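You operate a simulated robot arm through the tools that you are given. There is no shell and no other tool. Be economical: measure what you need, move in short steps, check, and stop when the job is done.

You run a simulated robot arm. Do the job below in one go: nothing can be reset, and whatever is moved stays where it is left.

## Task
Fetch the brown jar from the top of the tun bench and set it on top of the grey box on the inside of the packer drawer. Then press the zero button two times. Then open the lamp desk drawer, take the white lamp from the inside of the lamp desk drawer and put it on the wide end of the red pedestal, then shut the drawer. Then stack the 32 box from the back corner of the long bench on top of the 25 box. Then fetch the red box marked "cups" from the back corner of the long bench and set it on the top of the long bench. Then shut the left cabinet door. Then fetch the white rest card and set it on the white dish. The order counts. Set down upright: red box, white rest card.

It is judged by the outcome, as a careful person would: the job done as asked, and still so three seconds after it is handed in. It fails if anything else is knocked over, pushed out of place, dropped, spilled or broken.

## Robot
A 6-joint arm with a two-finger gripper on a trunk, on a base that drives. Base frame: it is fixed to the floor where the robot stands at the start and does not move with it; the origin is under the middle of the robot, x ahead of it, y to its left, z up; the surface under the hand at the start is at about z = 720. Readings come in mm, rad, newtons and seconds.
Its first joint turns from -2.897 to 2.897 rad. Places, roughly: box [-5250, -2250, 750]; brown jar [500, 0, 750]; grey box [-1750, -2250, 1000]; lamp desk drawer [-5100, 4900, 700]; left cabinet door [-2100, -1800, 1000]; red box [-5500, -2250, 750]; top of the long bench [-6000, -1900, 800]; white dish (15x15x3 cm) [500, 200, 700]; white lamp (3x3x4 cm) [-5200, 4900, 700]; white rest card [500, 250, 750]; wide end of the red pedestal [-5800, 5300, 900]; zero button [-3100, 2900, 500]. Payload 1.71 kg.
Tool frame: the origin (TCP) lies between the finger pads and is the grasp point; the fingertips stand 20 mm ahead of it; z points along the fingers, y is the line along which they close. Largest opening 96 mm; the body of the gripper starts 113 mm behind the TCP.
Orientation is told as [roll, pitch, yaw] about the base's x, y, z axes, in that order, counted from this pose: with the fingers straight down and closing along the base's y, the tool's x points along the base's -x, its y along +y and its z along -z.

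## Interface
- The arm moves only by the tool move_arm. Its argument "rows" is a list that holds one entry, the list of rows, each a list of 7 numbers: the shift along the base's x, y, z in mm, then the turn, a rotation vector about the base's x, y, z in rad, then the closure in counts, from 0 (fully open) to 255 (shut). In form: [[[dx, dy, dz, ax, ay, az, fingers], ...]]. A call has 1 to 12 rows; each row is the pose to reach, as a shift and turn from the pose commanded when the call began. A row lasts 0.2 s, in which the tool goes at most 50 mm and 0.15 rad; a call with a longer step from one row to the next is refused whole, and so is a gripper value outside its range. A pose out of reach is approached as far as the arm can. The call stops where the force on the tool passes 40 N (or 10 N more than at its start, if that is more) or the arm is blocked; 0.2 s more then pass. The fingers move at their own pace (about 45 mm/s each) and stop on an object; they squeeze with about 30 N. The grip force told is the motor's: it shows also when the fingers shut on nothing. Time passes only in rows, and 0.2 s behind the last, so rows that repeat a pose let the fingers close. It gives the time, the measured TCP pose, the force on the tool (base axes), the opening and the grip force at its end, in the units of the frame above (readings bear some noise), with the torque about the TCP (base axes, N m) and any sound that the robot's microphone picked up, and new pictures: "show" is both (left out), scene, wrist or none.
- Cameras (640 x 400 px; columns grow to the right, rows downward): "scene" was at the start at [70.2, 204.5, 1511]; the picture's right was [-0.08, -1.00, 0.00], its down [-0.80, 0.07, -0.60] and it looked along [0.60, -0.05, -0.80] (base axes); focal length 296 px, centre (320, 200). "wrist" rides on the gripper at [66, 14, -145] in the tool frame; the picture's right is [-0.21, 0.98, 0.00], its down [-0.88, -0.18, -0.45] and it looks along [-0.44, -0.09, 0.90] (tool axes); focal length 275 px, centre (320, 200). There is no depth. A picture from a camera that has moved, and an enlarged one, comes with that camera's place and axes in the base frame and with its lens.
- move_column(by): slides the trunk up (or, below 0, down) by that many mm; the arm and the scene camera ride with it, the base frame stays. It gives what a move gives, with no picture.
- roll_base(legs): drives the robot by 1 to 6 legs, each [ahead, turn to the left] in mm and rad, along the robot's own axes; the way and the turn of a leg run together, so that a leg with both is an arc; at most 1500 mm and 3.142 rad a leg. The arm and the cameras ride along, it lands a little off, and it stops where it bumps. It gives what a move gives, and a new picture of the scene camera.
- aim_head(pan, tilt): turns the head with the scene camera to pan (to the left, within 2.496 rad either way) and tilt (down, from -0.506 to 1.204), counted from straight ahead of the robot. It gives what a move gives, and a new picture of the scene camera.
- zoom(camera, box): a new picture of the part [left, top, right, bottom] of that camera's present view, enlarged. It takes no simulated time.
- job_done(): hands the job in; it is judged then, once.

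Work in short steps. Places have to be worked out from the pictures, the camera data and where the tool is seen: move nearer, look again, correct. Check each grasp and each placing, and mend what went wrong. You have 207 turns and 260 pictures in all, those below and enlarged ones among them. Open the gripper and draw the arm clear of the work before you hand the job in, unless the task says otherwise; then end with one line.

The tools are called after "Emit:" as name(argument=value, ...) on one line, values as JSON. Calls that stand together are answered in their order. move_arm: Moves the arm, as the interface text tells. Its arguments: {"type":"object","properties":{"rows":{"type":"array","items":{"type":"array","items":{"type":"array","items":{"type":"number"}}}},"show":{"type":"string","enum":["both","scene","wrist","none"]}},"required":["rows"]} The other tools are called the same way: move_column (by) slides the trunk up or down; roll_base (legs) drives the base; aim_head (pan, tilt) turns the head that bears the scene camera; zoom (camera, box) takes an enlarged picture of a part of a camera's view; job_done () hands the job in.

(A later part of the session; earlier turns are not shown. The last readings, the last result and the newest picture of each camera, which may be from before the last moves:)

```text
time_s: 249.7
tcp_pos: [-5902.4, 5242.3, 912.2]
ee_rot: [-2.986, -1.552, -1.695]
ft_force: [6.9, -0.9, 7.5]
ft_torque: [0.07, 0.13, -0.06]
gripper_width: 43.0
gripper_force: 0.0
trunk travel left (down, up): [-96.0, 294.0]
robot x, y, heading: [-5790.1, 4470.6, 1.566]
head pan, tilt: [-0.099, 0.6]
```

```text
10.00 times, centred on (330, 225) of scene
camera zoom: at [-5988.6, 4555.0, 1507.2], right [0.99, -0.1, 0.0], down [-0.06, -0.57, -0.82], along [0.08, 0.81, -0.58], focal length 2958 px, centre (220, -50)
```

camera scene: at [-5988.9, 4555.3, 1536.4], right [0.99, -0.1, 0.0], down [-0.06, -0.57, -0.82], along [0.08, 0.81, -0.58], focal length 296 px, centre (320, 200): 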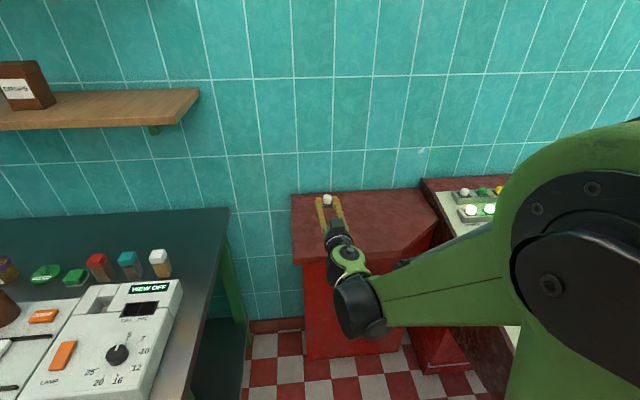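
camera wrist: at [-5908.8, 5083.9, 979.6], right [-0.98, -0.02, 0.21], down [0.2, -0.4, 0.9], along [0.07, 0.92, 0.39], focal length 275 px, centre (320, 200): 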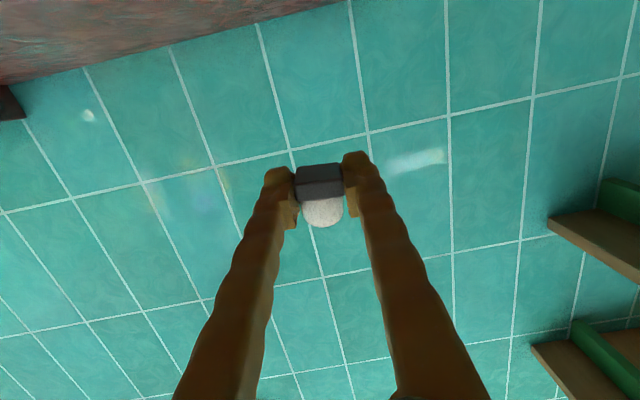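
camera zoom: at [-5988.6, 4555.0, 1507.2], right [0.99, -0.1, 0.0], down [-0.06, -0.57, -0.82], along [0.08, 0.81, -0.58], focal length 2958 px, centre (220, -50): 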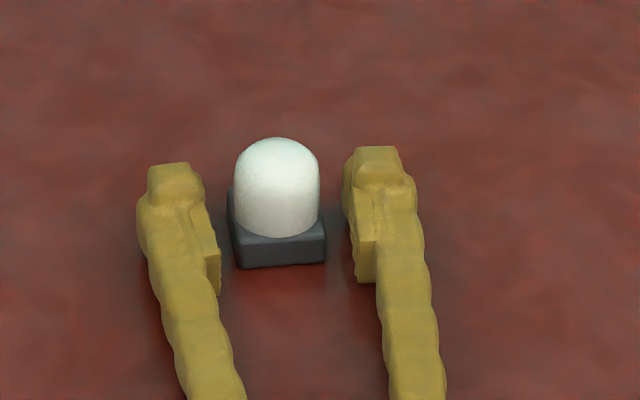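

The lamp stands upright. Raise the fingers slightly and withdraw straight back.

Emit:
move_column(by=4)

Emit:
move_arm(rows=[[[0, -15, 0, 0, 0, 0, 110], [0, -35, 2, 0, 0, 0, 100], [0, -60, 8, -0.05, 0, 0, 100], [0, -80, 30, -0.18, 0, 0, 100], [0, -95, 65, -0.32, 0, 0, 100], [0, -105, 105, -0.46, 0, 0, 150], [0, -115, 140, -0.6, 0, 0, 255], [0, -125, 170, -0.74, 0, 0, 255], [0, -135, 190, -0.88, 0, 0, 255]]], show="scene")

Emit:
zoom(camera="scene", box=[270, 170, 430, 270])

```text
time_s: 250.2
tcp_pos: [-5900.7, 5242.3, 915.7]
ee_rot: [-2.968, -1.553, -1.715]
ft_force: [1.0, 0.4, 0.0]
ft_torque: [-0.01, 0.01, -0.01]
gripper_width: 47.1
gripper_force: 0.1
trunk travel left (down, up): [-100.0, 290.0]
robot x, y, heading: [-5793.3, 4469.5, 1.573]
head pan, tilt: [-0.099, 0.6]
```

```text
time_s: 252.2
tcp_pos: [-5901.2, 5109.7, 1106.1]
ee_rot: [0.029, -0.708, 1.575]
ft_force: [0.5, 0.2, -0.5]
ft_torque: [-0.03, 0.0, 0.03]
gripper_width: 0.0
gripper_force: 22.2
trunk travel left (down, up): [-100.0, 290.0]
robot x, y, heading: [-5788.3, 4470.8, 1.569]
head pan, tilt: [-0.099, 0.6]
camera scene: at [-5989.0, 4555.8, 1511.1], right [0.99, -0.1, 0.0], down [-0.06, -0.58, -0.82], along [0.08, 0.81, -0.58], focal length 296 px, centre (320, 200)
```

scene: 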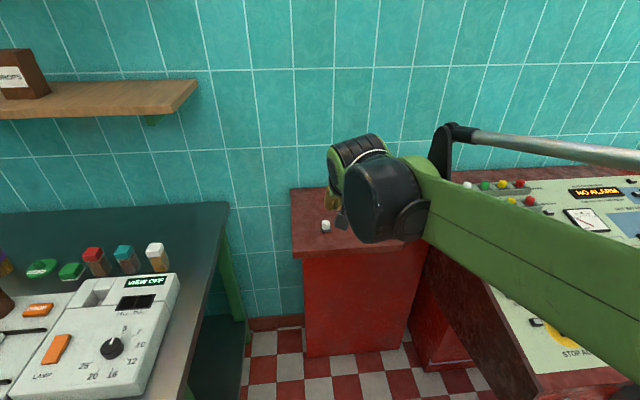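

```text
4.00 times, centred on (350, 220) of scene
camera zoom: at [-5989.0, 4555.8, 1511.1], right [0.99, -0.1, 0.0], down [-0.06, -0.58, -0.82], along [0.08, 0.81, -0.58], focal length 1183 px, centre (200, 120)
```

zoom: 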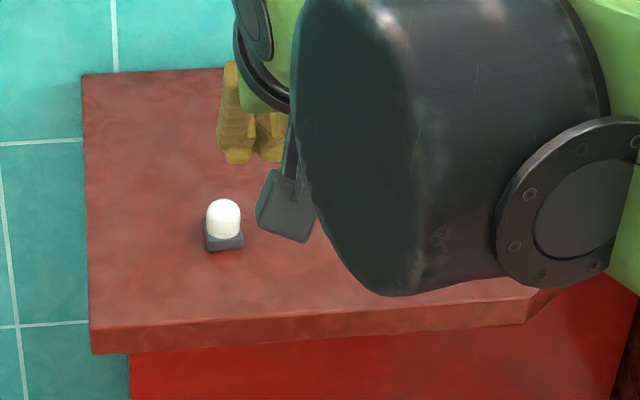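

Lamp stands on the wide end. I return to the drawer: back off, turn, drive, and face the desk again.

Emit:
roll_base(legs=[[-490, 0], [0, -1.57], [728, 0], [0, 1.57]])

Emit:
aim_head(pan=-0.1, tilt=0.75)

```text
time_s: 272.6
tcp_pos: [-5185.1, 4625.0, 1105.6]
ee_rot: [0.028, -0.71, 1.593]
ft_force: [0.2, -0.3, 0.3]
ft_torque: [0.03, 0.0, 0.01]
gripper_width: 0.1
gripper_force: 29.7
trunk travel left (down, up): [-100.0, 290.0]
robot x, y, heading: [-5059.2, 3990.3, 1.593]
head pan, tilt: [-0.099, 0.6]
camera scene: at [-5261.0, 4069.6, 1511.1], right [1.0, -0.08, 0.0], down [-0.05, -0.58, -0.82], along [0.07, 0.81, -0.58], focal length 296 px, centre (320, 200)
```

scene: 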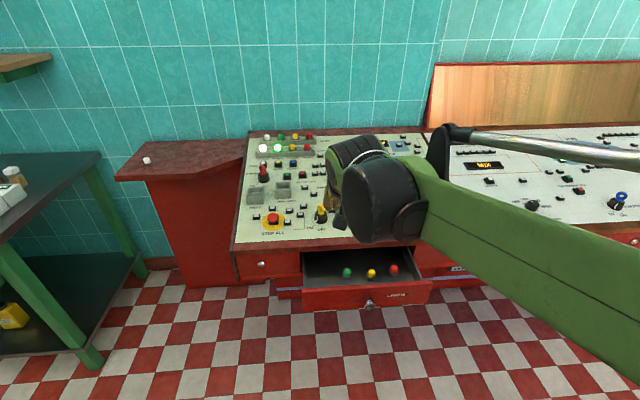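

```text
time_s: 273.3
tcp_pos: [-5183.7, 4620.7, 1107.0]
ee_rot: [0.027, -0.714, 1.59]
ft_force: [0.0, 1.9, -0.8]
ft_torque: [-0.19, -0.03, -0.03]
gripper_width: 0.0
gripper_force: 29.0
trunk travel left (down, up): [-100.0, 290.0]
robot x, y, heading: [-5059.9, 3993.9, 1.582]
head pan, tilt: [-0.099, 0.75]
camera scene: at [-5261.5, 4070.4, 1498.0], right [1.0, -0.08, 0.0], down [-0.06, -0.69, -0.72], along [0.06, 0.71, -0.7], focal length 296 px, centre (320, 200)
```

scene: 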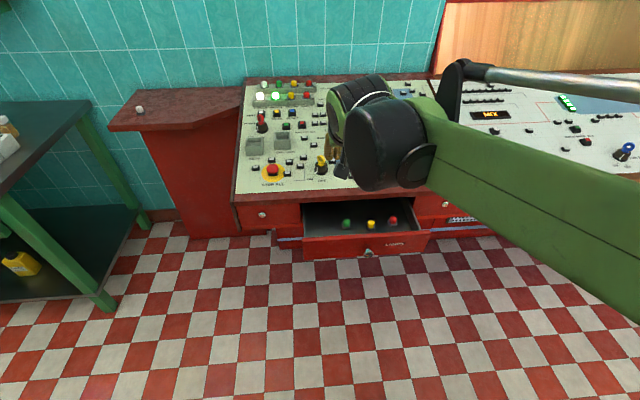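

I back up 120 mm for comfortable reach, then bring the closed fingers down in front of the drawer face.

Emit:
roll_base(legs=[[-120, 0]])

Emit:
move_arm(rows=[[[8, 3, -41, 0, 0, 0, 255], [16, 6, -82, 0, 0, 0, 255], [24, 9, -123, 0, 0, 0, 255], [32, 12, -164, 0, 0, 0, 255], [40, 15, -205, 0, 0, 0, 255], [48, 18, -246, 0, 0, 0, 255], [56, 21, -287, 0, 0, 0, 255], [64, 25, -328, 0, 0, 0, 255], [70, 30, -365, 0, 0, 0, 255], [70, 30, -365, 0, 0, 0, 255]]])

```text
time_s: 274.8
tcp_pos: [-5181.5, 4486.8, 1115.3]
ee_rot: [0.028, -0.725, 1.591]
ft_force: [0.5, -0.1, 0.2]
ft_torque: [0.06, -0.02, -0.02]
gripper_width: 0.1
gripper_force: 29.4
trunk travel left (down, up): [-100.0, 290.0]
robot x, y, heading: [-5061.7, 3870.6, 1.584]
head pan, tilt: [-0.099, 0.75]
camera scene: at [-5259.5, 3940.7, 1498.5], right [1.0, -0.08, 0.0], down [-0.06, -0.69, -0.72], along [0.06, 0.72, -0.69], focal length 296 px, centre (320, 200)
```

scene: 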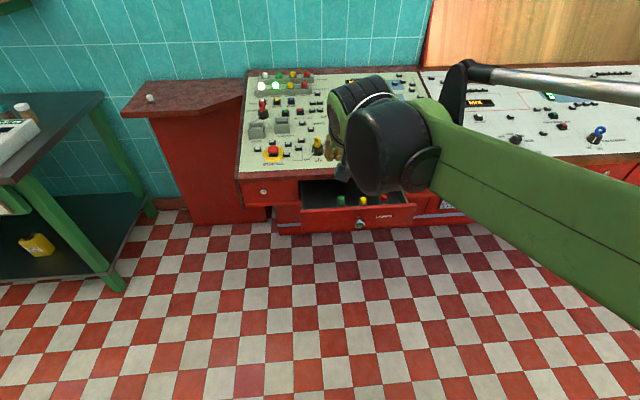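

```text
time_s: 277.0
tcp_pos: [-5115.7, 4502.5, 757.8]
ee_rot: [0.029, -0.736, 1.591]
ft_force: [-0.2, 0.2, -0.3]
ft_torque: [-0.03, -0.05, -0.02]
gripper_width: 0.0
gripper_force: 29.3
trunk travel left (down, up): [-100.0, 290.0]
robot x, y, heading: [-5057.3, 3872.3, 1.587]
head pan, tilt: [-0.099, 0.75]
camera scene: at [-5259.6, 3943.7, 1498.3], right [1.0, -0.08, 0.0], down [-0.06, -0.69, -0.72], along [0.06, 0.72, -0.69], focal length 296 px, centre (320, 200)
camera wrist: at [-5121.8, 4356.9, 818.6], right [-0.98, 0.12, 0.16], down [0.19, 0.36, 0.91], along [0.05, 0.93, -0.37], focal length 275 px, centre (320, 200)
```

scene: 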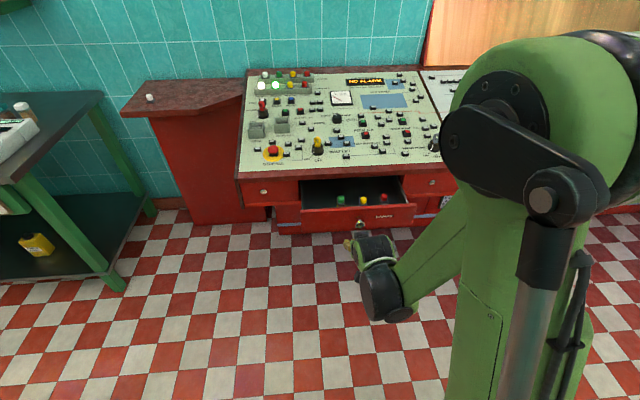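
wrist: 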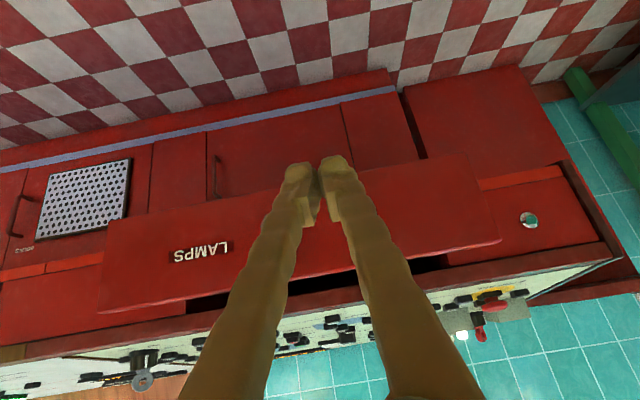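

Push the drawer in straight along +y until it stops.

Emit:
move_arm(rows=[[[-3, 25, -4, 0, 0, 0, 255], [-5, 50, -6, 0, 0, 0, 255], [-5, 75, -6, 0, 0, 0, 255], [-5, 100, -6, 0, 0, 0, 255], [-5, 120, -6, 0, 0, 0, 255], [-5, 140, -6, 0, 0, 0, 255], [-5, 160, -6, 0, 0, 0, 255], [-5, 180, -6, 0, 0, 0, 255], [-5, 200, -6, 0, 0, 0, 255], [-5, 220, -6, 0, 0, 0, 255], [-5, 235, -6, 0, 0, 0, 255]]], show="scene")

```text
time_s: 279.4
tcp_pos: [-5117.5, 4736.3, 749.8]
ee_rot: [0.029, -0.738, 1.59]
ft_force: [-0.1, -0.6, 0.8]
ft_torque: [0.02, -0.01, 0.02]
gripper_width: 0.0
gripper_force: 29.6
trunk travel left (down, up): [-100.0, 290.0]
robot x, y, heading: [-5059.1, 3870.4, 1.589]
head pan, tilt: [-0.099, 0.75]
camera scene: at [-5259.6, 3943.3, 1498.3], right [1.0, -0.08, 0.0], down [-0.06, -0.69, -0.72], along [0.06, 0.72, -0.69], focal length 296 px, centre (320, 200)
```

scene: 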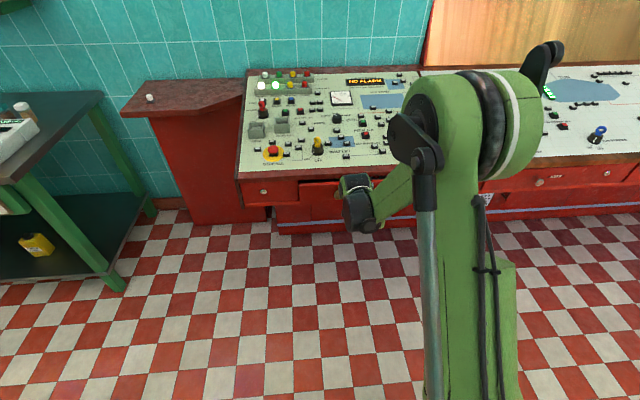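

Going in well; continue to the end stop.

Emit:
move_arm(rows=[[[0, 10, 0, 0, 0, 0, 255], [0, 18, 0, 0, 0, 0, 255], [0, 26, 0, 0, 0, 0, 255], [0, 33, 0, 0, 0, 0, 255], [0, 40, 0, 0, 0, 0, 255], [0, 47, 0, 0, 0, 0, 255], [0, 54, 0, 0, 0, 0, 255]]], show="wrist")

Emit:
zoom(camera="scene", box=[220, 150, 460, 260])

```text
time_s: 280.3
tcp_pos: [-5114.6, 4750.5, 764.0]
ee_rot: [0.027, -0.745, 1.59]
ft_force: [-0.4, -0.9, 0.6]
ft_torque: [0.01, 0.04, -0.02]
gripper_width: 0.0
gripper_force: 29.4
trunk travel left (down, up): [-100.0, 290.0]
robot x, y, heading: [-5060.0, 3871.3, 1.589]
head pan, tilt: [-0.099, 0.75]
stopped in row 4: the force on the tool passed its limit at 52 N (the readings are from after the stop); the commanded pose is now the measured one
camera wrist: at [-5121.9, 4604.1, 824.2], right [-0.98, 0.11, 0.16], down [0.19, 0.35, 0.92], along [0.05, 0.93, -0.36], focal length 275 px, centre (320, 200)
```

wrist: 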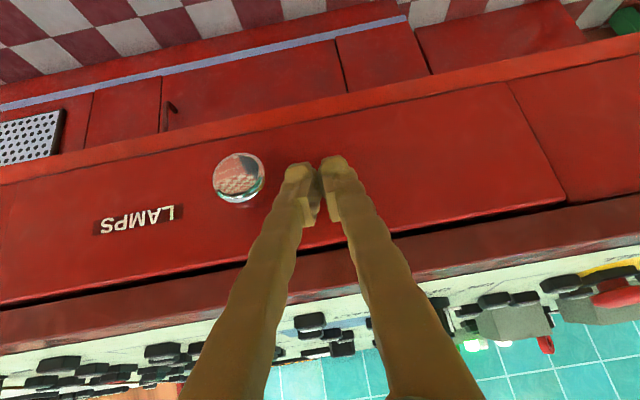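

```text
2.67 times, centred on (340, 205) of scene
camera zoom: at [-5259.5, 3942.0, 1498.6], right [1.0, -0.08, 0.0], down [-0.06, -0.69, -0.72], along [0.06, 0.72, -0.69], focal length 789 px, centre (267, 187)
```

zoom: 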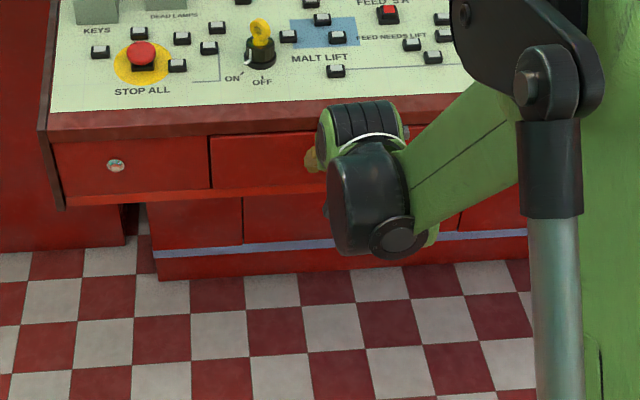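

The stop force was reached and the drawer looks flush. Retract and check.

Emit:
move_arm(rows=[[[0, -30, 0, 0, 0, 0, 255], [0, -70, 20, -0.1, 0, 0, 255], [0, -110, 45, -0.2, 0, 0, 255], [0, -150, 70, -0.3, 0, 0, 255], [0, -180, 105, -0.4, 0, 0, 255], [0, -210, 140, -0.5, 0, 0, 255], [0, -240, 175, -0.6, 0, 0, 255], [0, -270, 210, -0.7, 0, 0, 255], [0, -300, 245, -0.74, 0, 0, 255], [0, -330, 280, -0.74, 0, 0, 255], [0, -370, 300, -0.74, 0, 0, 255], [0, -410, 315, -0.74, 0, 0, 255]]], show="scene")

Emit:
zoom(camera="scene", box=[220, 150, 460, 260])

```text
time_s: 282.9
tcp_pos: [-5114.0, 4338.6, 1078.4]
ee_rot: [0.04, -0.006, 1.585]
ft_force: [0.2, -1.1, 0.3]
ft_torque: [0.09, -0.01, 0.0]
gripper_width: 0.0
gripper_force: 29.7
trunk travel left (down, up): [-100.0, 290.0]
robot x, y, heading: [-5056.3, 3871.7, 1.585]
head pan, tilt: [-0.099, 0.75]
camera scene: at [-5259.6, 3940.3, 1498.4], right [1.0, -0.08, 0.0], down [-0.06, -0.69, -0.72], along [0.06, 0.72, -0.69], focal length 296 px, centre (320, 200)
```

scene: 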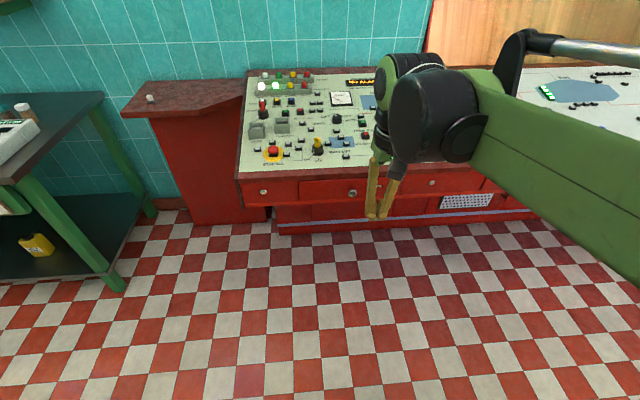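

```text
2.67 times, centred on (340, 205) of scene
camera zoom: at [-5259.6, 3940.3, 1498.4], right [1.0, -0.08, 0.0], down [-0.06, -0.69, -0.72], along [0.06, 0.72, -0.69], focal length 789 px, centre (267, 187)
```

zoom: 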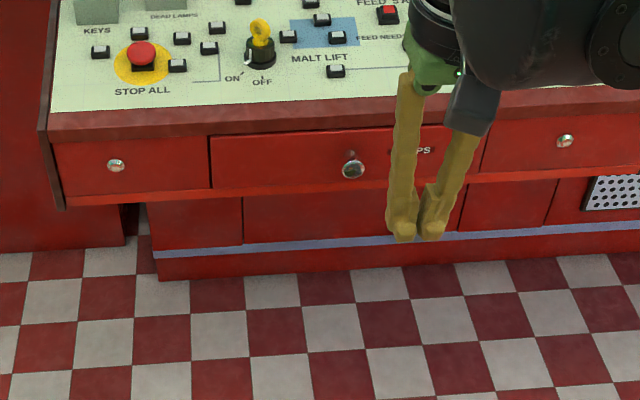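

Emit:
zoom(camera="scene", box=[280, 170, 380, 235])

```text
6.15 times, centred on (330, 202) of scene
camera zoom: at [-5259.6, 3940.3, 1498.4], right [1.0, -0.08, 0.0], down [-0.06, -0.69, -0.72], along [0.06, 0.72, -0.69], focal length 1820 px, centre (258, 185)
```

zoom: 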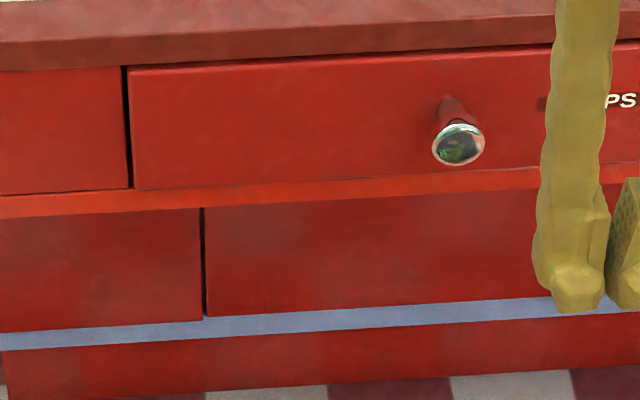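

Drawer is fully shut. Next, the long bench at the south side. I drive toward the gap between kettle and the teal wall and look through it.

Emit:
roll_base(legs=[[0, -2.574], [1104, 0], [0, -0.582]])

Emit:
aim_head(pan=0.0, tilt=0.45)

```text
time_s: 302.6
tcp_pos: [-4464.1, 2441.5, 1079.0]
ee_rot: [0.04, -0.006, -1.623]
ft_force: [-0.1, 0.3, 0.3]
ft_torque: [0.0, 0.04, 0.01]
gripper_width: 0.1
gripper_force: 29.3
trunk travel left (down, up): [-100.0, 290.0]
robot x, y, heading: [-4489.7, 2915.5, -1.621]
head pan, tilt: [-0.099, 0.75]
camera scene: at [-4288.9, 2830.6, 1498.3], right [-0.99, 0.15, 0.0], down [0.1, 0.69, -0.72], along [-0.11, -0.71, -0.69], focal length 296 px, centre (320, 200)
```

scene: 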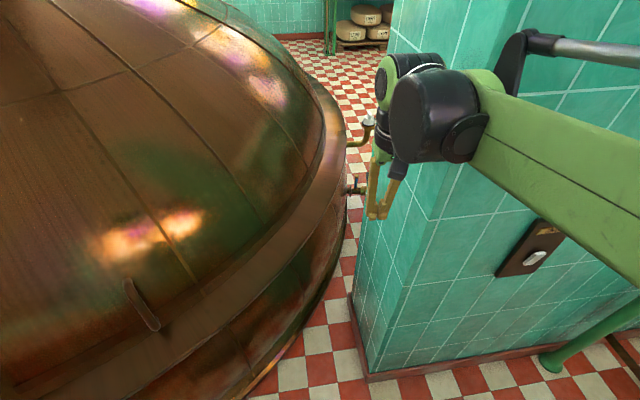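

```text
time_s: 303.4
tcp_pos: [-4465.5, 2441.9, 1078.6]
ee_rot: [0.041, -0.007, -1.622]
ft_force: [-0.4, -1.0, 0.6]
ft_torque: [0.05, 0.01, 0.02]
gripper_width: 0.0
gripper_force: 29.8
trunk travel left (down, up): [-100.0, 290.0]
robot x, y, heading: [-4488.4, 2917.4, -1.621]
head pan, tilt: [0.0, 0.45]
camera scene: at [-4281.2, 2818.9, 1524.5], right [-1.0, 0.05, 0.0], down [0.02, 0.45, -0.89], along [-0.04, -0.89, -0.45], focal length 296 px, centre (320, 200)
```

scene: 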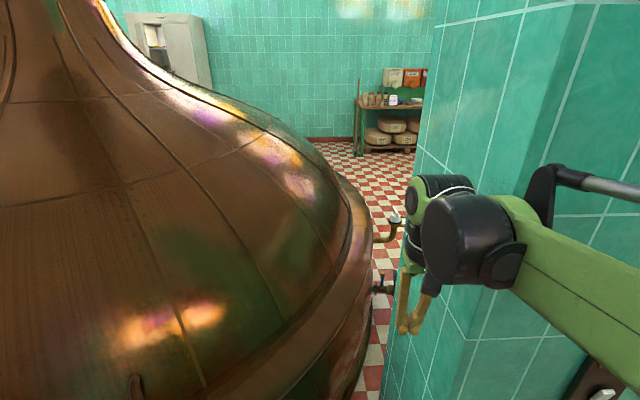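

The gap is too narrow. I take the known east route: reverse out, drive east along the lane to x≈-750.

Emit:
roll_base(legs=[[-740, 0], [0, 1.621], [1500, 0], [1500, 0], [700, 0], [0, -1.571]])

```text
time_s: 344.8
tcp_pos: [-745.3, 3175.3, 1083.9]
ee_rot: [0.04, -0.021, -1.584]
ft_force: [-0.2, -0.2, -0.9]
ft_torque: [0.03, 0.01, 0.03]
gripper_width: 0.0
gripper_force: 29.5
trunk travel left (down, up): [-100.0, 290.0]
robot x, y, heading: [-781.9, 3634.5, -1.584]
head pan, tilt: [0.0, 0.45]
camera scene: at [-572.7, 3544.9, 1524.6], right [-1.0, 0.01, 0.0], down [0.01, 0.45, -0.89], along [-0.01, -0.89, -0.45], focal length 296 px, centre (320, 200)
```

scene: 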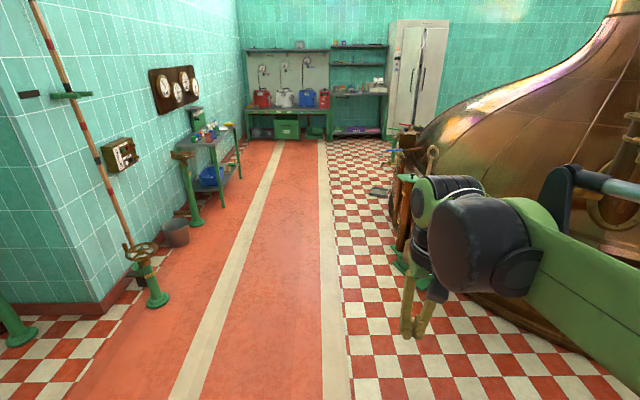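

Path south is clear. Drive 4.6 m south then turn west and look.

Emit:
roll_base(legs=[[0, 0.02], [1500, 0], [1500, 0], [1500, 0], [200, 0], [0, -1.571]])

```text
time_s: 382.5
tcp_pos: [-1261.9, -1154.5, 1090.6]
ee_rot: [0.04, -0.035, -3.131]
ft_force: [-0.4, -0.1, -0.9]
ft_torque: [-0.02, 0.01, -0.03]
gripper_width: 0.0
gripper_force: 29.6
trunk travel left (down, up): [-100.0, 290.0]
robot x, y, heading: [-819.6, -1107.7, -3.131]
head pan, tilt: [0.0, 0.45]
camera scene: at [-902.7, -1318.1, 1524.6], right [-0.01, 1.0, 0.0], down [0.45, 0.0, -0.89], along [-0.89, -0.01, -0.45], focal length 296 px, centre (320, 200)
```

scene: 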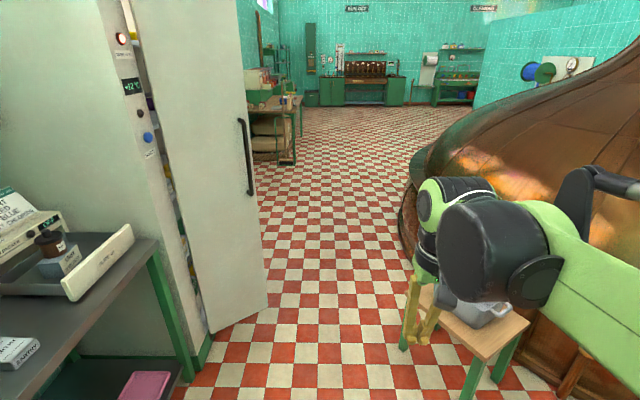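

Passage between cabinet door edge (y≈-1670) and stool (y≈-860) is ~800 mm; base ~470 wide. I go along y≈-1265.

Emit:
roll_base(legs=[[0, 0.188], [796, 0], [0, -0.199], [1500, 0], [700, 0]])

Emit:
aim_head(pan=0.35, tilt=0.4)

```text
time_s: 404.7
tcp_pos: [-4226.5, -1265.0, 1097.0]
ee_rot: [0.042, -0.048, 3.125]
ft_force: [-0.1, -0.4, -0.6]
ft_torque: [0.0, 0.0, 0.0]
gripper_width: 0.0
gripper_force: 29.5
trunk travel left (down, up): [-100.0, 290.0]
robot x, y, heading: [-3800.7, -1229.8, 3.125]
head pan, tilt: [0.0, 0.45]
camera scene: at [-3886.9, -1438.3, 1524.6], right [0.02, 1.0, 0.0], down [0.45, -0.01, -0.89], along [-0.89, 0.02, -0.45], focal length 296 px, centre (320, 200)
```

scene: 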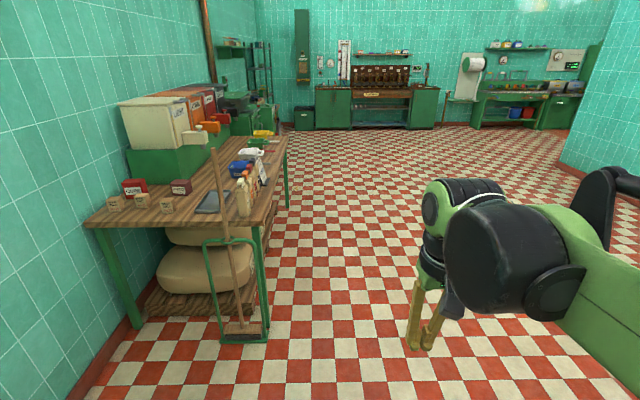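

```text
time_s: 405.5
tcp_pos: [-4219.5, -1265.0, 1098.0]
ee_rot: [0.04, -0.055, 3.123]
ft_force: [0.7, 0.1, 0.1]
ft_torque: [0.01, 0.04, 0.0]
gripper_width: 0.0
gripper_force: 29.1
trunk travel left (down, up): [-100.0, 290.0]
robot x, y, heading: [-3801.7, -1233.6, 3.123]
head pan, tilt: [0.351, 0.4]
camera scene: at [-3860.2, -1470.5, 1530.4], right [-0.33, 0.94, 0.0], down [0.37, 0.13, -0.92], along [-0.87, -0.3, -0.39], focal length 296 px, centre (320, 200)
```

scene: 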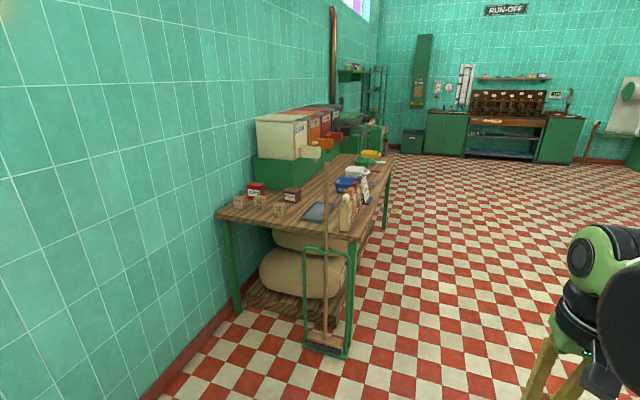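

The long bench is ahead with small boxes on its near/back corner. Zoom in.

Emit:
zoom(camera="scene", box=[205, 130, 365, 260])

Emit:
zoom(camera="scene", box=[225, 170, 305, 225])

```text
3.08 times, centred on (285, 195) of scene
camera zoom: at [-3860.2, -1470.5, 1530.4], right [-0.33, 0.94, 0.0], down [0.37, 0.13, -0.92], along [-0.87, -0.3, -0.39], focal length 910 px, centre (428, 215)
```

zoom: 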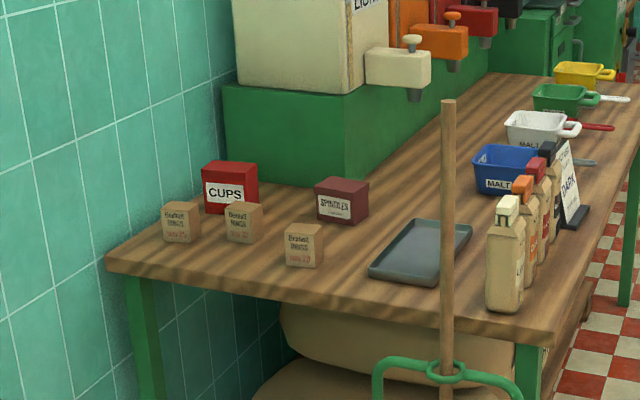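

```text
7.27 times, centred on (265, 198) of scene
camera zoom: at [-3860.2, -1470.5, 1530.4], right [-0.33, 0.94, 0.0], down [0.37, 0.13, -0.92], along [-0.87, -0.3, -0.39], focal length 2151 px, centre (720, 218)
```

zoom: 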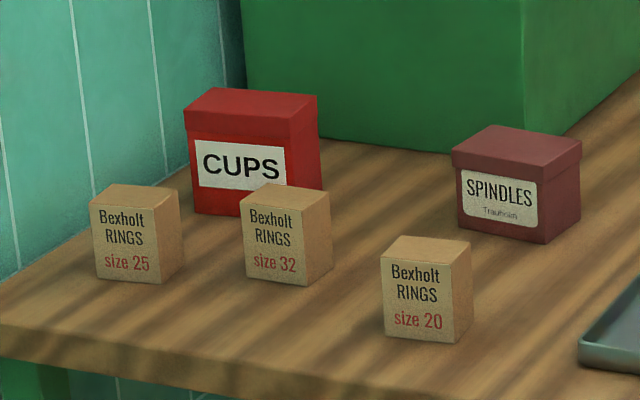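

Box 25, 32, 20, CUPS and SPINDLES identified. I drive to about (-4500,-2230), facing -x towards the bench's east end, away from the broom at (-5125,-1870).

Emit:
roll_base(legs=[[0, 0.977], [1218, 0], [0, -0.957]])

Emit:
aim_head(pan=0.1, tilt=0.65)

```text
time_s: 417.0
tcp_pos: [-4647.3, -2544.6, 1109.4]
ee_rot: [0.042, -0.083, -2.161]
ft_force: [0.0, -0.4, -0.6]
ft_torque: [0.08, -0.07, 0.03]
gripper_width: 0.0
gripper_force: 29.6
trunk travel left (down, up): [-100.0, 290.0]
robot x, y, heading: [-4464.9, -2196.7, -2.161]
head pan, tilt: [0.351, 0.4]
stopped in leg 2: the robot was blocked; the commanded pose is now the measured one
camera scene: at [-4284.6, -2362.5, 1531.1], right [-0.97, 0.24, 0.0], down [0.09, 0.37, -0.93], along [-0.22, -0.9, -0.38], focal length 296 px, centre (320, 200)
```

scene: 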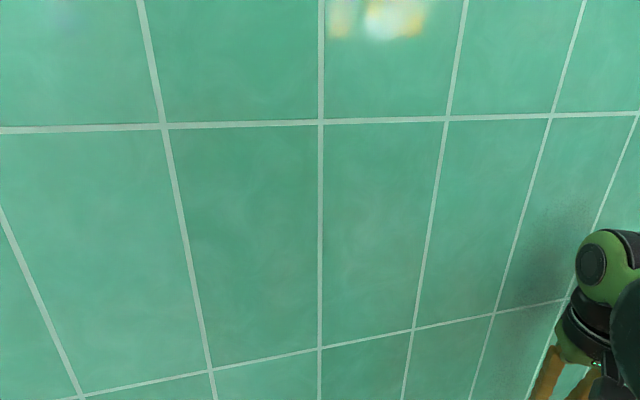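

```text
time_s: 417.8
tcp_pos: [-4652.5, -2549.6, 1106.1]
ee_rot: [0.039, -0.077, -2.159]
ft_force: [0.6, -0.6, 0.9]
ft_torque: [0.0, -0.05, 0.01]
gripper_width: 0.0
gripper_force: 29.2
trunk travel left (down, up): [-100.0, 290.0]
robot x, y, heading: [-4468.5, -2200.8, -2.159]
head pan, tilt: [0.099, 0.649]
camera scene: at [-4327.3, -2384.7, 1506.9], right [-0.88, 0.47, 0.0], down [0.29, 0.54, -0.79], along [-0.37, -0.7, -0.62], focal length 296 px, centre (320, 200)
```

scene: 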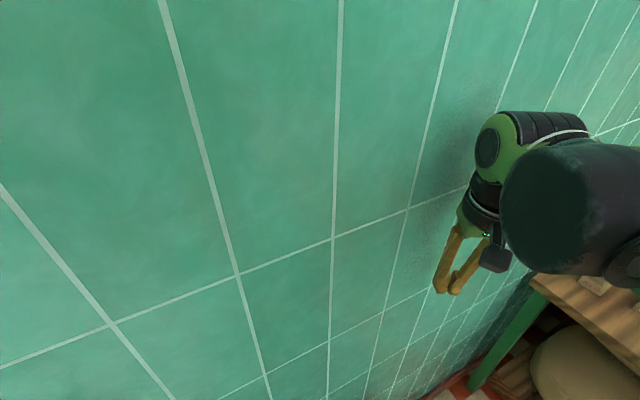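

The hand touched the wall lightly. I back off 100 mm and turn to face west.

Emit:
roll_base(legs=[[-100, 0], [0, -0.982]])

Emit:
aim_head(pan=0.05, tilt=0.6)

```text
time_s: 422.9
tcp_pos: [-4812.9, -2160.4, 1104.8]
ee_rot: [0.04, -0.072, -3.13]
ft_force: [-0.3, -0.4, 1.0]
ft_torque: [0.01, 0.04, -0.03]
gripper_width: 0.0
gripper_force: 29.2
trunk travel left (down, up): [-100.0, 290.0]
robot x, y, heading: [-4410.7, -2114.0, -3.13]
head pan, tilt: [0.099, 0.649]
camera scene: at [-4488.8, -2334.3, 1506.7], right [-0.11, 0.99, 0.0], down [0.62, 0.07, -0.79], along [-0.78, -0.09, -0.62], focal length 296 px, centre (320, 200)
```

scene: 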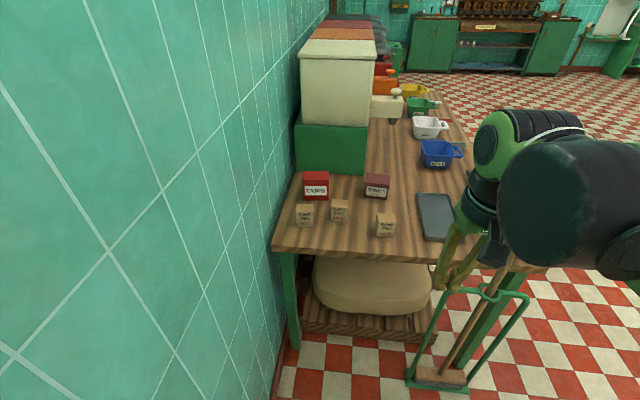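

```text
time_s: 423.5
tcp_pos: [-4792.2, -2161.9, 1112.2]
ee_rot: [0.04, -0.087, -3.129]
ft_force: [0.1, -1.1, 0.4]
ft_torque: [-0.03, -0.09, 0.01]
gripper_width: 0.1
gripper_force: 29.2
trunk travel left (down, up): [-100.0, 290.0]
robot x, y, heading: [-4414.5, -2119.7, -3.129]
head pan, tilt: [0.051, 0.6]
camera scene: at [-4446.2, -2329.7, 1512.8], right [-0.06, 1.0, 0.0], down [0.55, 0.03, -0.83], along [-0.83, -0.05, -0.55], focal length 296 px, centre (320, 200)
```

scene: 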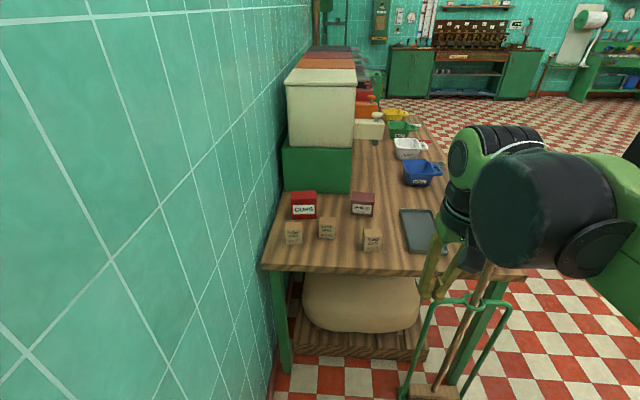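

Zoom to measure the boxes.

Emit:
zoom(camera="scene", box=[265, 175, 425, 275])

```text
4.00 times, centred on (345, 225) of scene
camera zoom: at [-4446.2, -2329.7, 1512.8], right [-0.06, 1.0, 0.0], down [0.55, 0.03, -0.83], along [-0.83, -0.05, -0.55], focal length 1183 px, centre (220, 100)
```

zoom: 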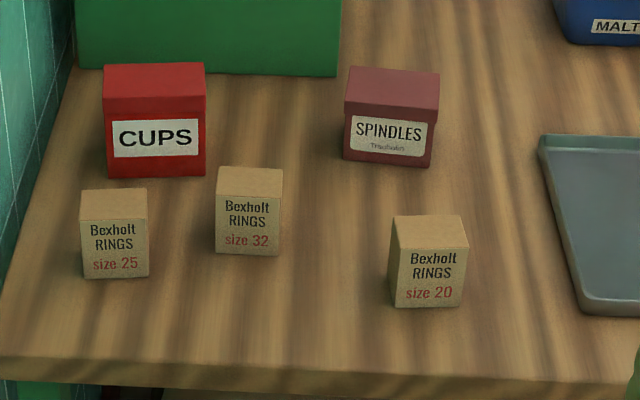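

Box 25 centre ≈[-5270,-2477,810], box 32 ≈[-5318,-2355,810], ~60 mm cubes, bench top ≈780. I drive 160 mm closer for reach.

Emit:
roll_base(legs=[[160, 0]])

Emit:
move_arm(rows=[[[-40, -20, 0, 0, 0.02, 0, 200], [-80, -40, 0, 0, 0.04, 0, 100], [-120, -60, -10, 0, 0.06, 0, 0], [-160, -80, -20, 0, 0.08, 0, 0], [-200, -100, -30, 0, 0.08, 0, 0], [-240, -120, -40, 0, 0.08, 0, 0], [-280, -140, -50, 0, 0.08, 0, 0], [-320, -160, -60, 0, 0.08, 0, 0], [-345, -180, -70, 0, 0.08, 0, 0], [-345, -190, -90, 0, 0.08, 0, 0], [-345, -190, -90, 0, 0.08, 0, 0]]])

```text
time_s: 425.2
tcp_pos: [-4952.9, -2162.1, 1113.6]
ee_rot: [0.04, -0.093, -3.132]
ft_force: [0.9, -0.7, -0.8]
ft_torque: [-0.03, -0.04, 0.01]
gripper_width: 0.0
gripper_force: 29.8
trunk travel left (down, up): [-100.0, 290.0]
robot x, y, heading: [-4573.1, -2114.0, -3.135]
head pan, tilt: [0.051, 0.6]
camera scene: at [-4633.6, -2331.6, 1512.1], right [-0.06, 1.0, 0.0], down [0.57, 0.03, -0.82], along [-0.82, -0.05, -0.57], focal length 296 px, centre (320, 200)
```

scene: 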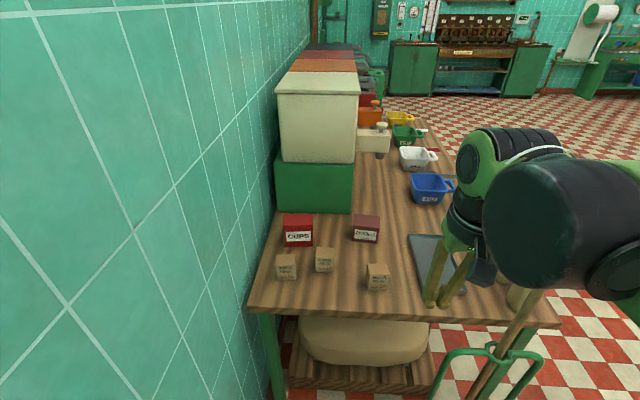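

```text
time_s: 427.6
tcp_pos: [-5295.6, -2351.9, 1023.5]
ee_rot: [0.038, -0.175, -3.131]
ft_force: [-1.0, -0.4, -0.2]
ft_torque: [-0.01, 0.01, 0.01]
gripper_width: 96.1
gripper_force: 0.1
trunk travel left (down, up): [-100.0, 290.0]
robot x, y, heading: [-4575.7, -2116.8, -3.134]
head pan, tilt: [0.051, 0.6]
camera scene: at [-4653.9, -2331.9, 1511.1], right [-0.06, 1.0, 0.0], down [0.58, 0.03, -0.82], along [-0.81, -0.05, -0.58], focal length 296 px, centre (320, 200)
camera wrist: at [-5204.8, -2358.1, 1152.7], right [-0.19, -0.98, 0.07], down [-0.79, 0.19, 0.58], along [-0.58, 0.05, -0.81], focal length 275 px, centre (320, 200)
```

scene: 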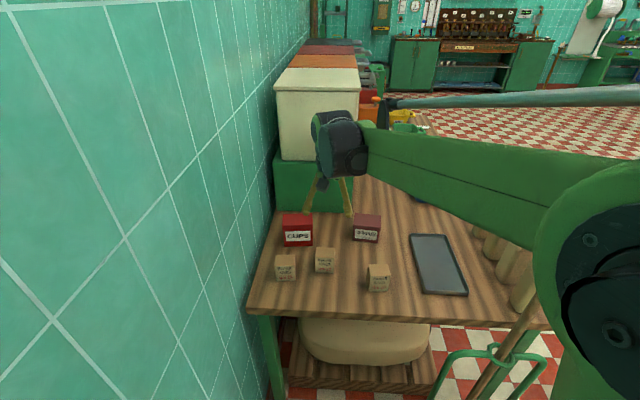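
wrist: 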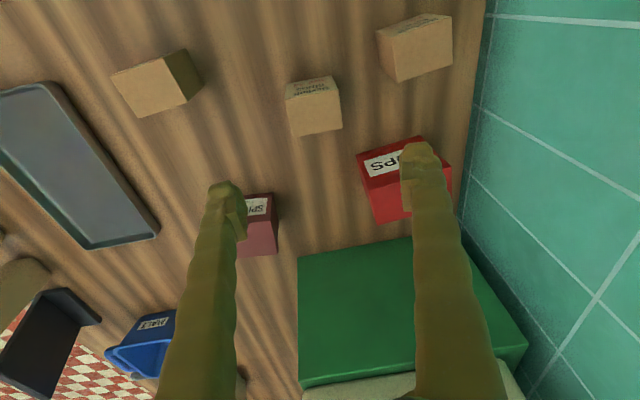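

Box 32 top centre ≈(-5312,-2355); box 25 ≈(-5267,-2474). I level the tool (tilt was worsened by my turn) and descend over box 32.

Emit:
move_arm(rows=[[[-5, -1, -20, 0.02, -0.09, 0, 0], [-12, -3, -50, 0.038, -0.175, 0, 0], [-16, -3, -90, 0.038, -0.175, 0, 0], [-16, -3, -120, 0.038, -0.175, 0, 0], [-16, -3, -130, 0.038, -0.175, 0, 0], [-16, -3, -130, 0.038, -0.175, 0, 0]]])

```text
time_s: 429.0
tcp_pos: [-5312.7, -2355.1, 893.6]
ee_rot: [0.003, 0.002, -3.129]
ft_force: [0.3, -0.1, 0.3]
ft_torque: [0.03, 0.01, 0.03]
gripper_width: 96.1
gripper_force: 0.0
trunk travel left (down, up): [-100.0, 290.0]
robot x, y, heading: [-4580.5, -2112.4, -3.127]
head pan, tilt: [0.051, 0.6]
camera scene: at [-4654.0, -2331.9, 1511.1], right [-0.06, 1.0, 0.0], down [0.58, 0.03, -0.82], along [-0.81, -0.05, -0.58], focal length 296 px, centre (320, 200)
camera wrist: at [-5245.0, -2366.0, 1036.6], right [-0.19, -0.98, 0.0], down [-0.88, 0.17, 0.44], along [-0.43, 0.08, -0.9], focal length 275 px, centre (320, 200)
```

scene: 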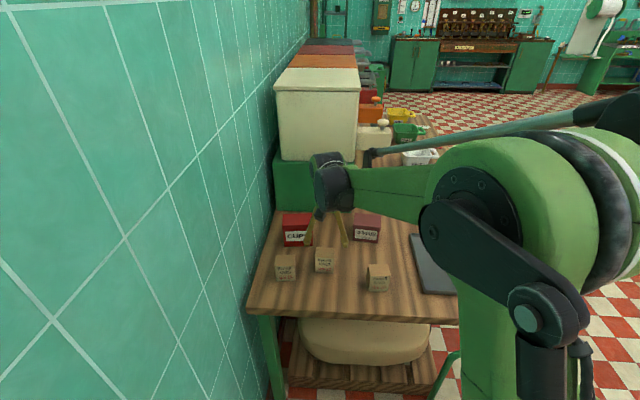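
wrist: 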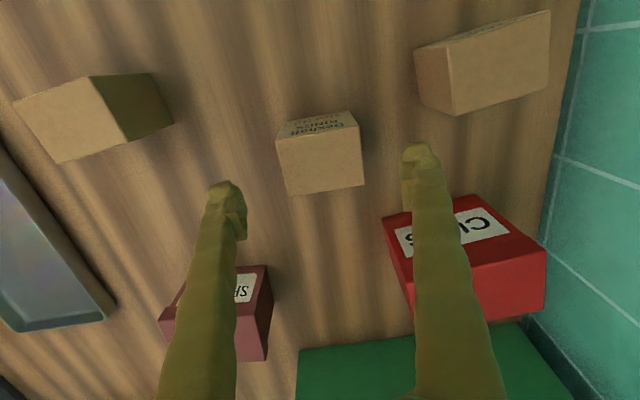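

Centred on box 32. Descend to z≈818 and grip.

Emit:
move_arm(rows=[[[3, 0, -30, 0, 0, 0, 0], [5, 0, -60, 0, 0, 0, 0], [5, 0, -76, 0, 0, 0, 0], [5, 0, -76, 0, 0, 0, 0], [5, 0, -76, 0, 0, 0, 255], [5, 0, -76, 0, 0, 0, 255], [5, 0, -76, 0, 0, 0, 255], [5, 0, -76, 0, 0, 0, 255]]], show="wrist")

```text
time_s: 430.8
tcp_pos: [-5306.3, -2354.1, 815.0]
ee_rot: [0.002, 0.002, -3.128]
ft_force: [-0.1, 0.9, 0.2]
ft_torque: [0.0, 0.05, 0.0]
gripper_width: 66.8
gripper_force: 30.9
trunk travel left (down, up): [-100.0, 290.0]
robot x, y, heading: [-4574.4, -2115.0, -3.129]
head pan, tilt: [0.051, 0.6]
camera wrist: at [-5240.3, -2365.6, 959.9], right [-0.19, -0.98, 0.0], down [-0.88, 0.17, 0.44], along [-0.44, 0.08, -0.9], focal length 275 px, centre (320, 200)
```

wrist: 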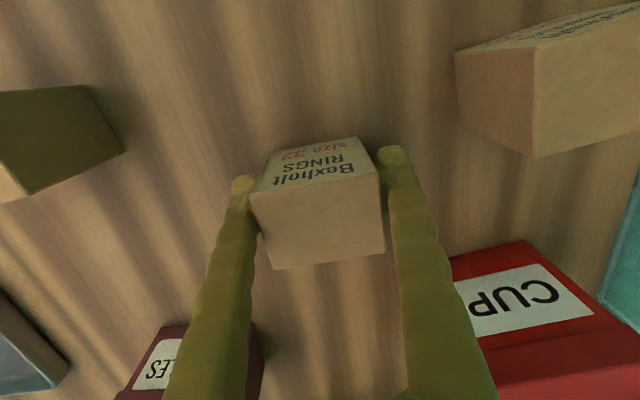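

Gripped (67 mm). Lift 110 mm and move over box 25.

Emit:
move_arm(rows=[[[0, 0, 30, 0, 0, 0, 255], [0, 0, 70, 0, 0, 0, 255], [0, 0, 110, 0, 0, 0, 255], [10, -30, 115, 0, 0, 0, 255], [20, -60, 115, 0, 0, 0, 255], [30, -90, 115, 0, 0, 0, 255], [39, -118, 115, 0, 0, 0, 255], [39, -118, 115, 0, 0, 0, 255], [39, -118, 115, 0, 0, 0, 255]]])

Emit:
zoom(camera="scene", box=[240, 190, 400, 310])

```text
time_s: 432.8
tcp_pos: [-5267.4, -2472.3, 933.0]
ee_rot: [0.005, 0.002, -3.127]
ft_force: [-0.8, -0.1, -1.5]
ft_torque: [0.01, -0.01, 0.02]
gripper_width: 66.7
gripper_force: 29.9
trunk travel left (down, up): [-100.0, 290.0]
robot x, y, heading: [-4578.4, -2114.5, -3.137]
head pan, tilt: [0.051, 0.6]
camera scene: at [-4653.9, -2332.0, 1511.1], right [-0.06, 1.0, 0.0], down [0.58, 0.03, -0.82], along [-0.81, -0.05, -0.58], focal length 296 px, centre (320, 200)
camera wrist: at [-5201.6, -2484.4, 1075.1], right [-0.19, -0.98, 0.0], down [-0.88, 0.17, 0.44], along [-0.44, 0.08, -0.9], focal length 275 px, centre (320, 200)
```

scene: 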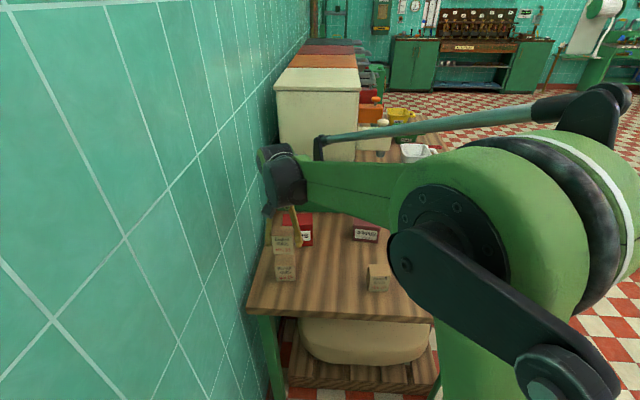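
wrist: 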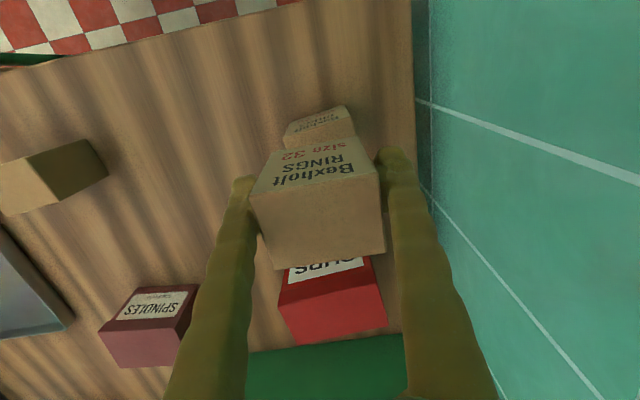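

```text
3.33 times, centred on (320, 250) of scene
camera zoom: at [-4653.9, -2332.0, 1511.1], right [-0.06, 1.0, 0.0], down [0.58, 0.03, -0.82], along [-0.81, -0.05, -0.58], focal length 986 px, centre (320, 33)
```

zoom: 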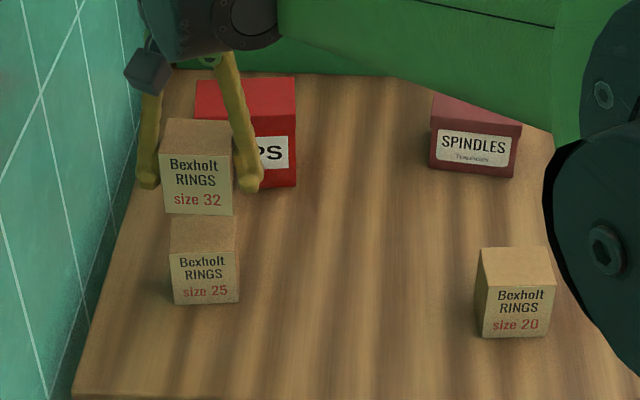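

Held box 32 lines up above box 25 (25's centre ≈(-5273,-2473), top ≈850). Lower carefully.

Emit:
move_arm(rows=[[[-1, -1, -20, 0, 0, 0, 255], [-3, -1, -34, 0, 0, 0, 255], [-3, -1, -40, 0, 0, 0, 255], [-3, -1, -40, 0, 0, 0, 255]]], show="none")

Emit:
zoom(camera="scene", box=[250, 210, 330, 290])

```text
time_s: 433.8
tcp_pos: [-5271.3, -2474.2, 891.1]
ee_rot: [0.002, 0.002, -3.126]
ft_force: [1.2, 0.1, -0.7]
ft_torque: [-0.01, 0.04, -0.01]
gripper_width: 66.9
gripper_force: 30.2
trunk travel left (down, up): [-100.0, 290.0]
robot x, y, heading: [-4573.0, -2117.9, -3.13]
head pan, tilt: [0.051, 0.6]
```

```text
5.00 times, centred on (290, 250) of scene
camera zoom: at [-4654.0, -2331.9, 1511.1], right [-0.06, 1.0, 0.0], down [0.58, 0.03, -0.82], along [-0.81, -0.05, -0.58], focal length 1479 px, centre (470, -50)
```

zoom: 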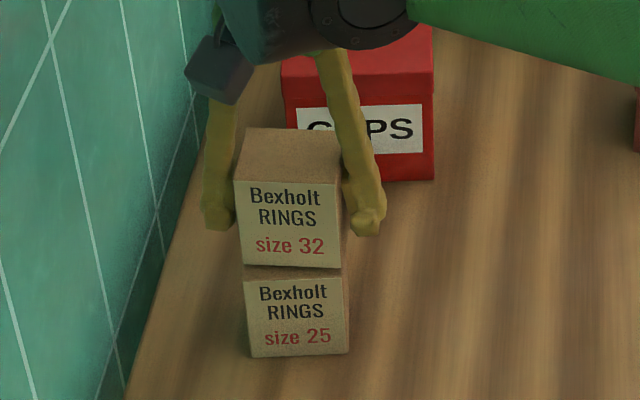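

About 8 mm to go. Lower 5 mm and read.

Emit:
move_arm(rows=[[[0, 2, -3, 0, 0, 0, 255], [0, 2, -5, 0, 0, 0, 255], [0, 2, -5, 0, 0, 0, 255]]], show="none")

```text
time_s: 434.6
tcp_pos: [-5271.7, -2471.9, 886.3]
ee_rot: [0.004, 0.001, -3.128]
ft_force: [-0.8, -0.5, 5.5]
ft_torque: [-0.04, 0.04, 0.0]
gripper_width: 66.7
gripper_force: 29.5
trunk travel left (down, up): [-100.0, 290.0]
robot x, y, heading: [-4579.9, -2116.9, -3.128]
head pan, tilt: [0.051, 0.6]
```

Contact at 5.5 N. Open the fingers partly.

Emit:
move_arm(rows=[[[0, 0, 0, 0, 0, 0, 40], [0, 0, 0, 0, 0, 0, 15], [0, 0, 0, 0, 0, 0, 15], [0, 0, 0, 0, 0, 0, 15]]], show="none")

Emit:
zoom(camera="scene", box=[250, 210, 330, 290])

```text
time_s: 435.6
tcp_pos: [-5272.0, -2472.0, 887.2]
ee_rot: [0.004, 0.001, -3.127]
ft_force: [0.6, 0.1, 0.0]
ft_torque: [0.01, 0.02, -0.02]
gripper_width: 90.3
gripper_force: 0.1
trunk travel left (down, up): [-100.0, 290.0]
robot x, y, heading: [-4574.7, -2115.2, -3.131]
head pan, tilt: [0.051, 0.6]
```

```text
5.00 times, centred on (290, 250) of scene
camera zoom: at [-4653.9, -2331.9, 1511.1], right [-0.06, 1.0, 0.0], down [0.58, 0.03, -0.82], along [-0.81, -0.05, -0.58], focal length 1479 px, centre (470, -50)
```

zoom: 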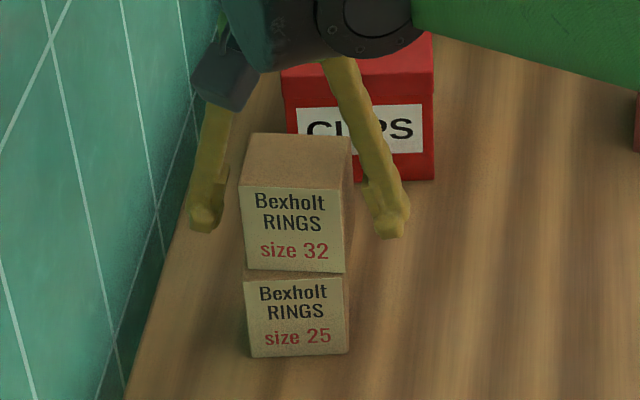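

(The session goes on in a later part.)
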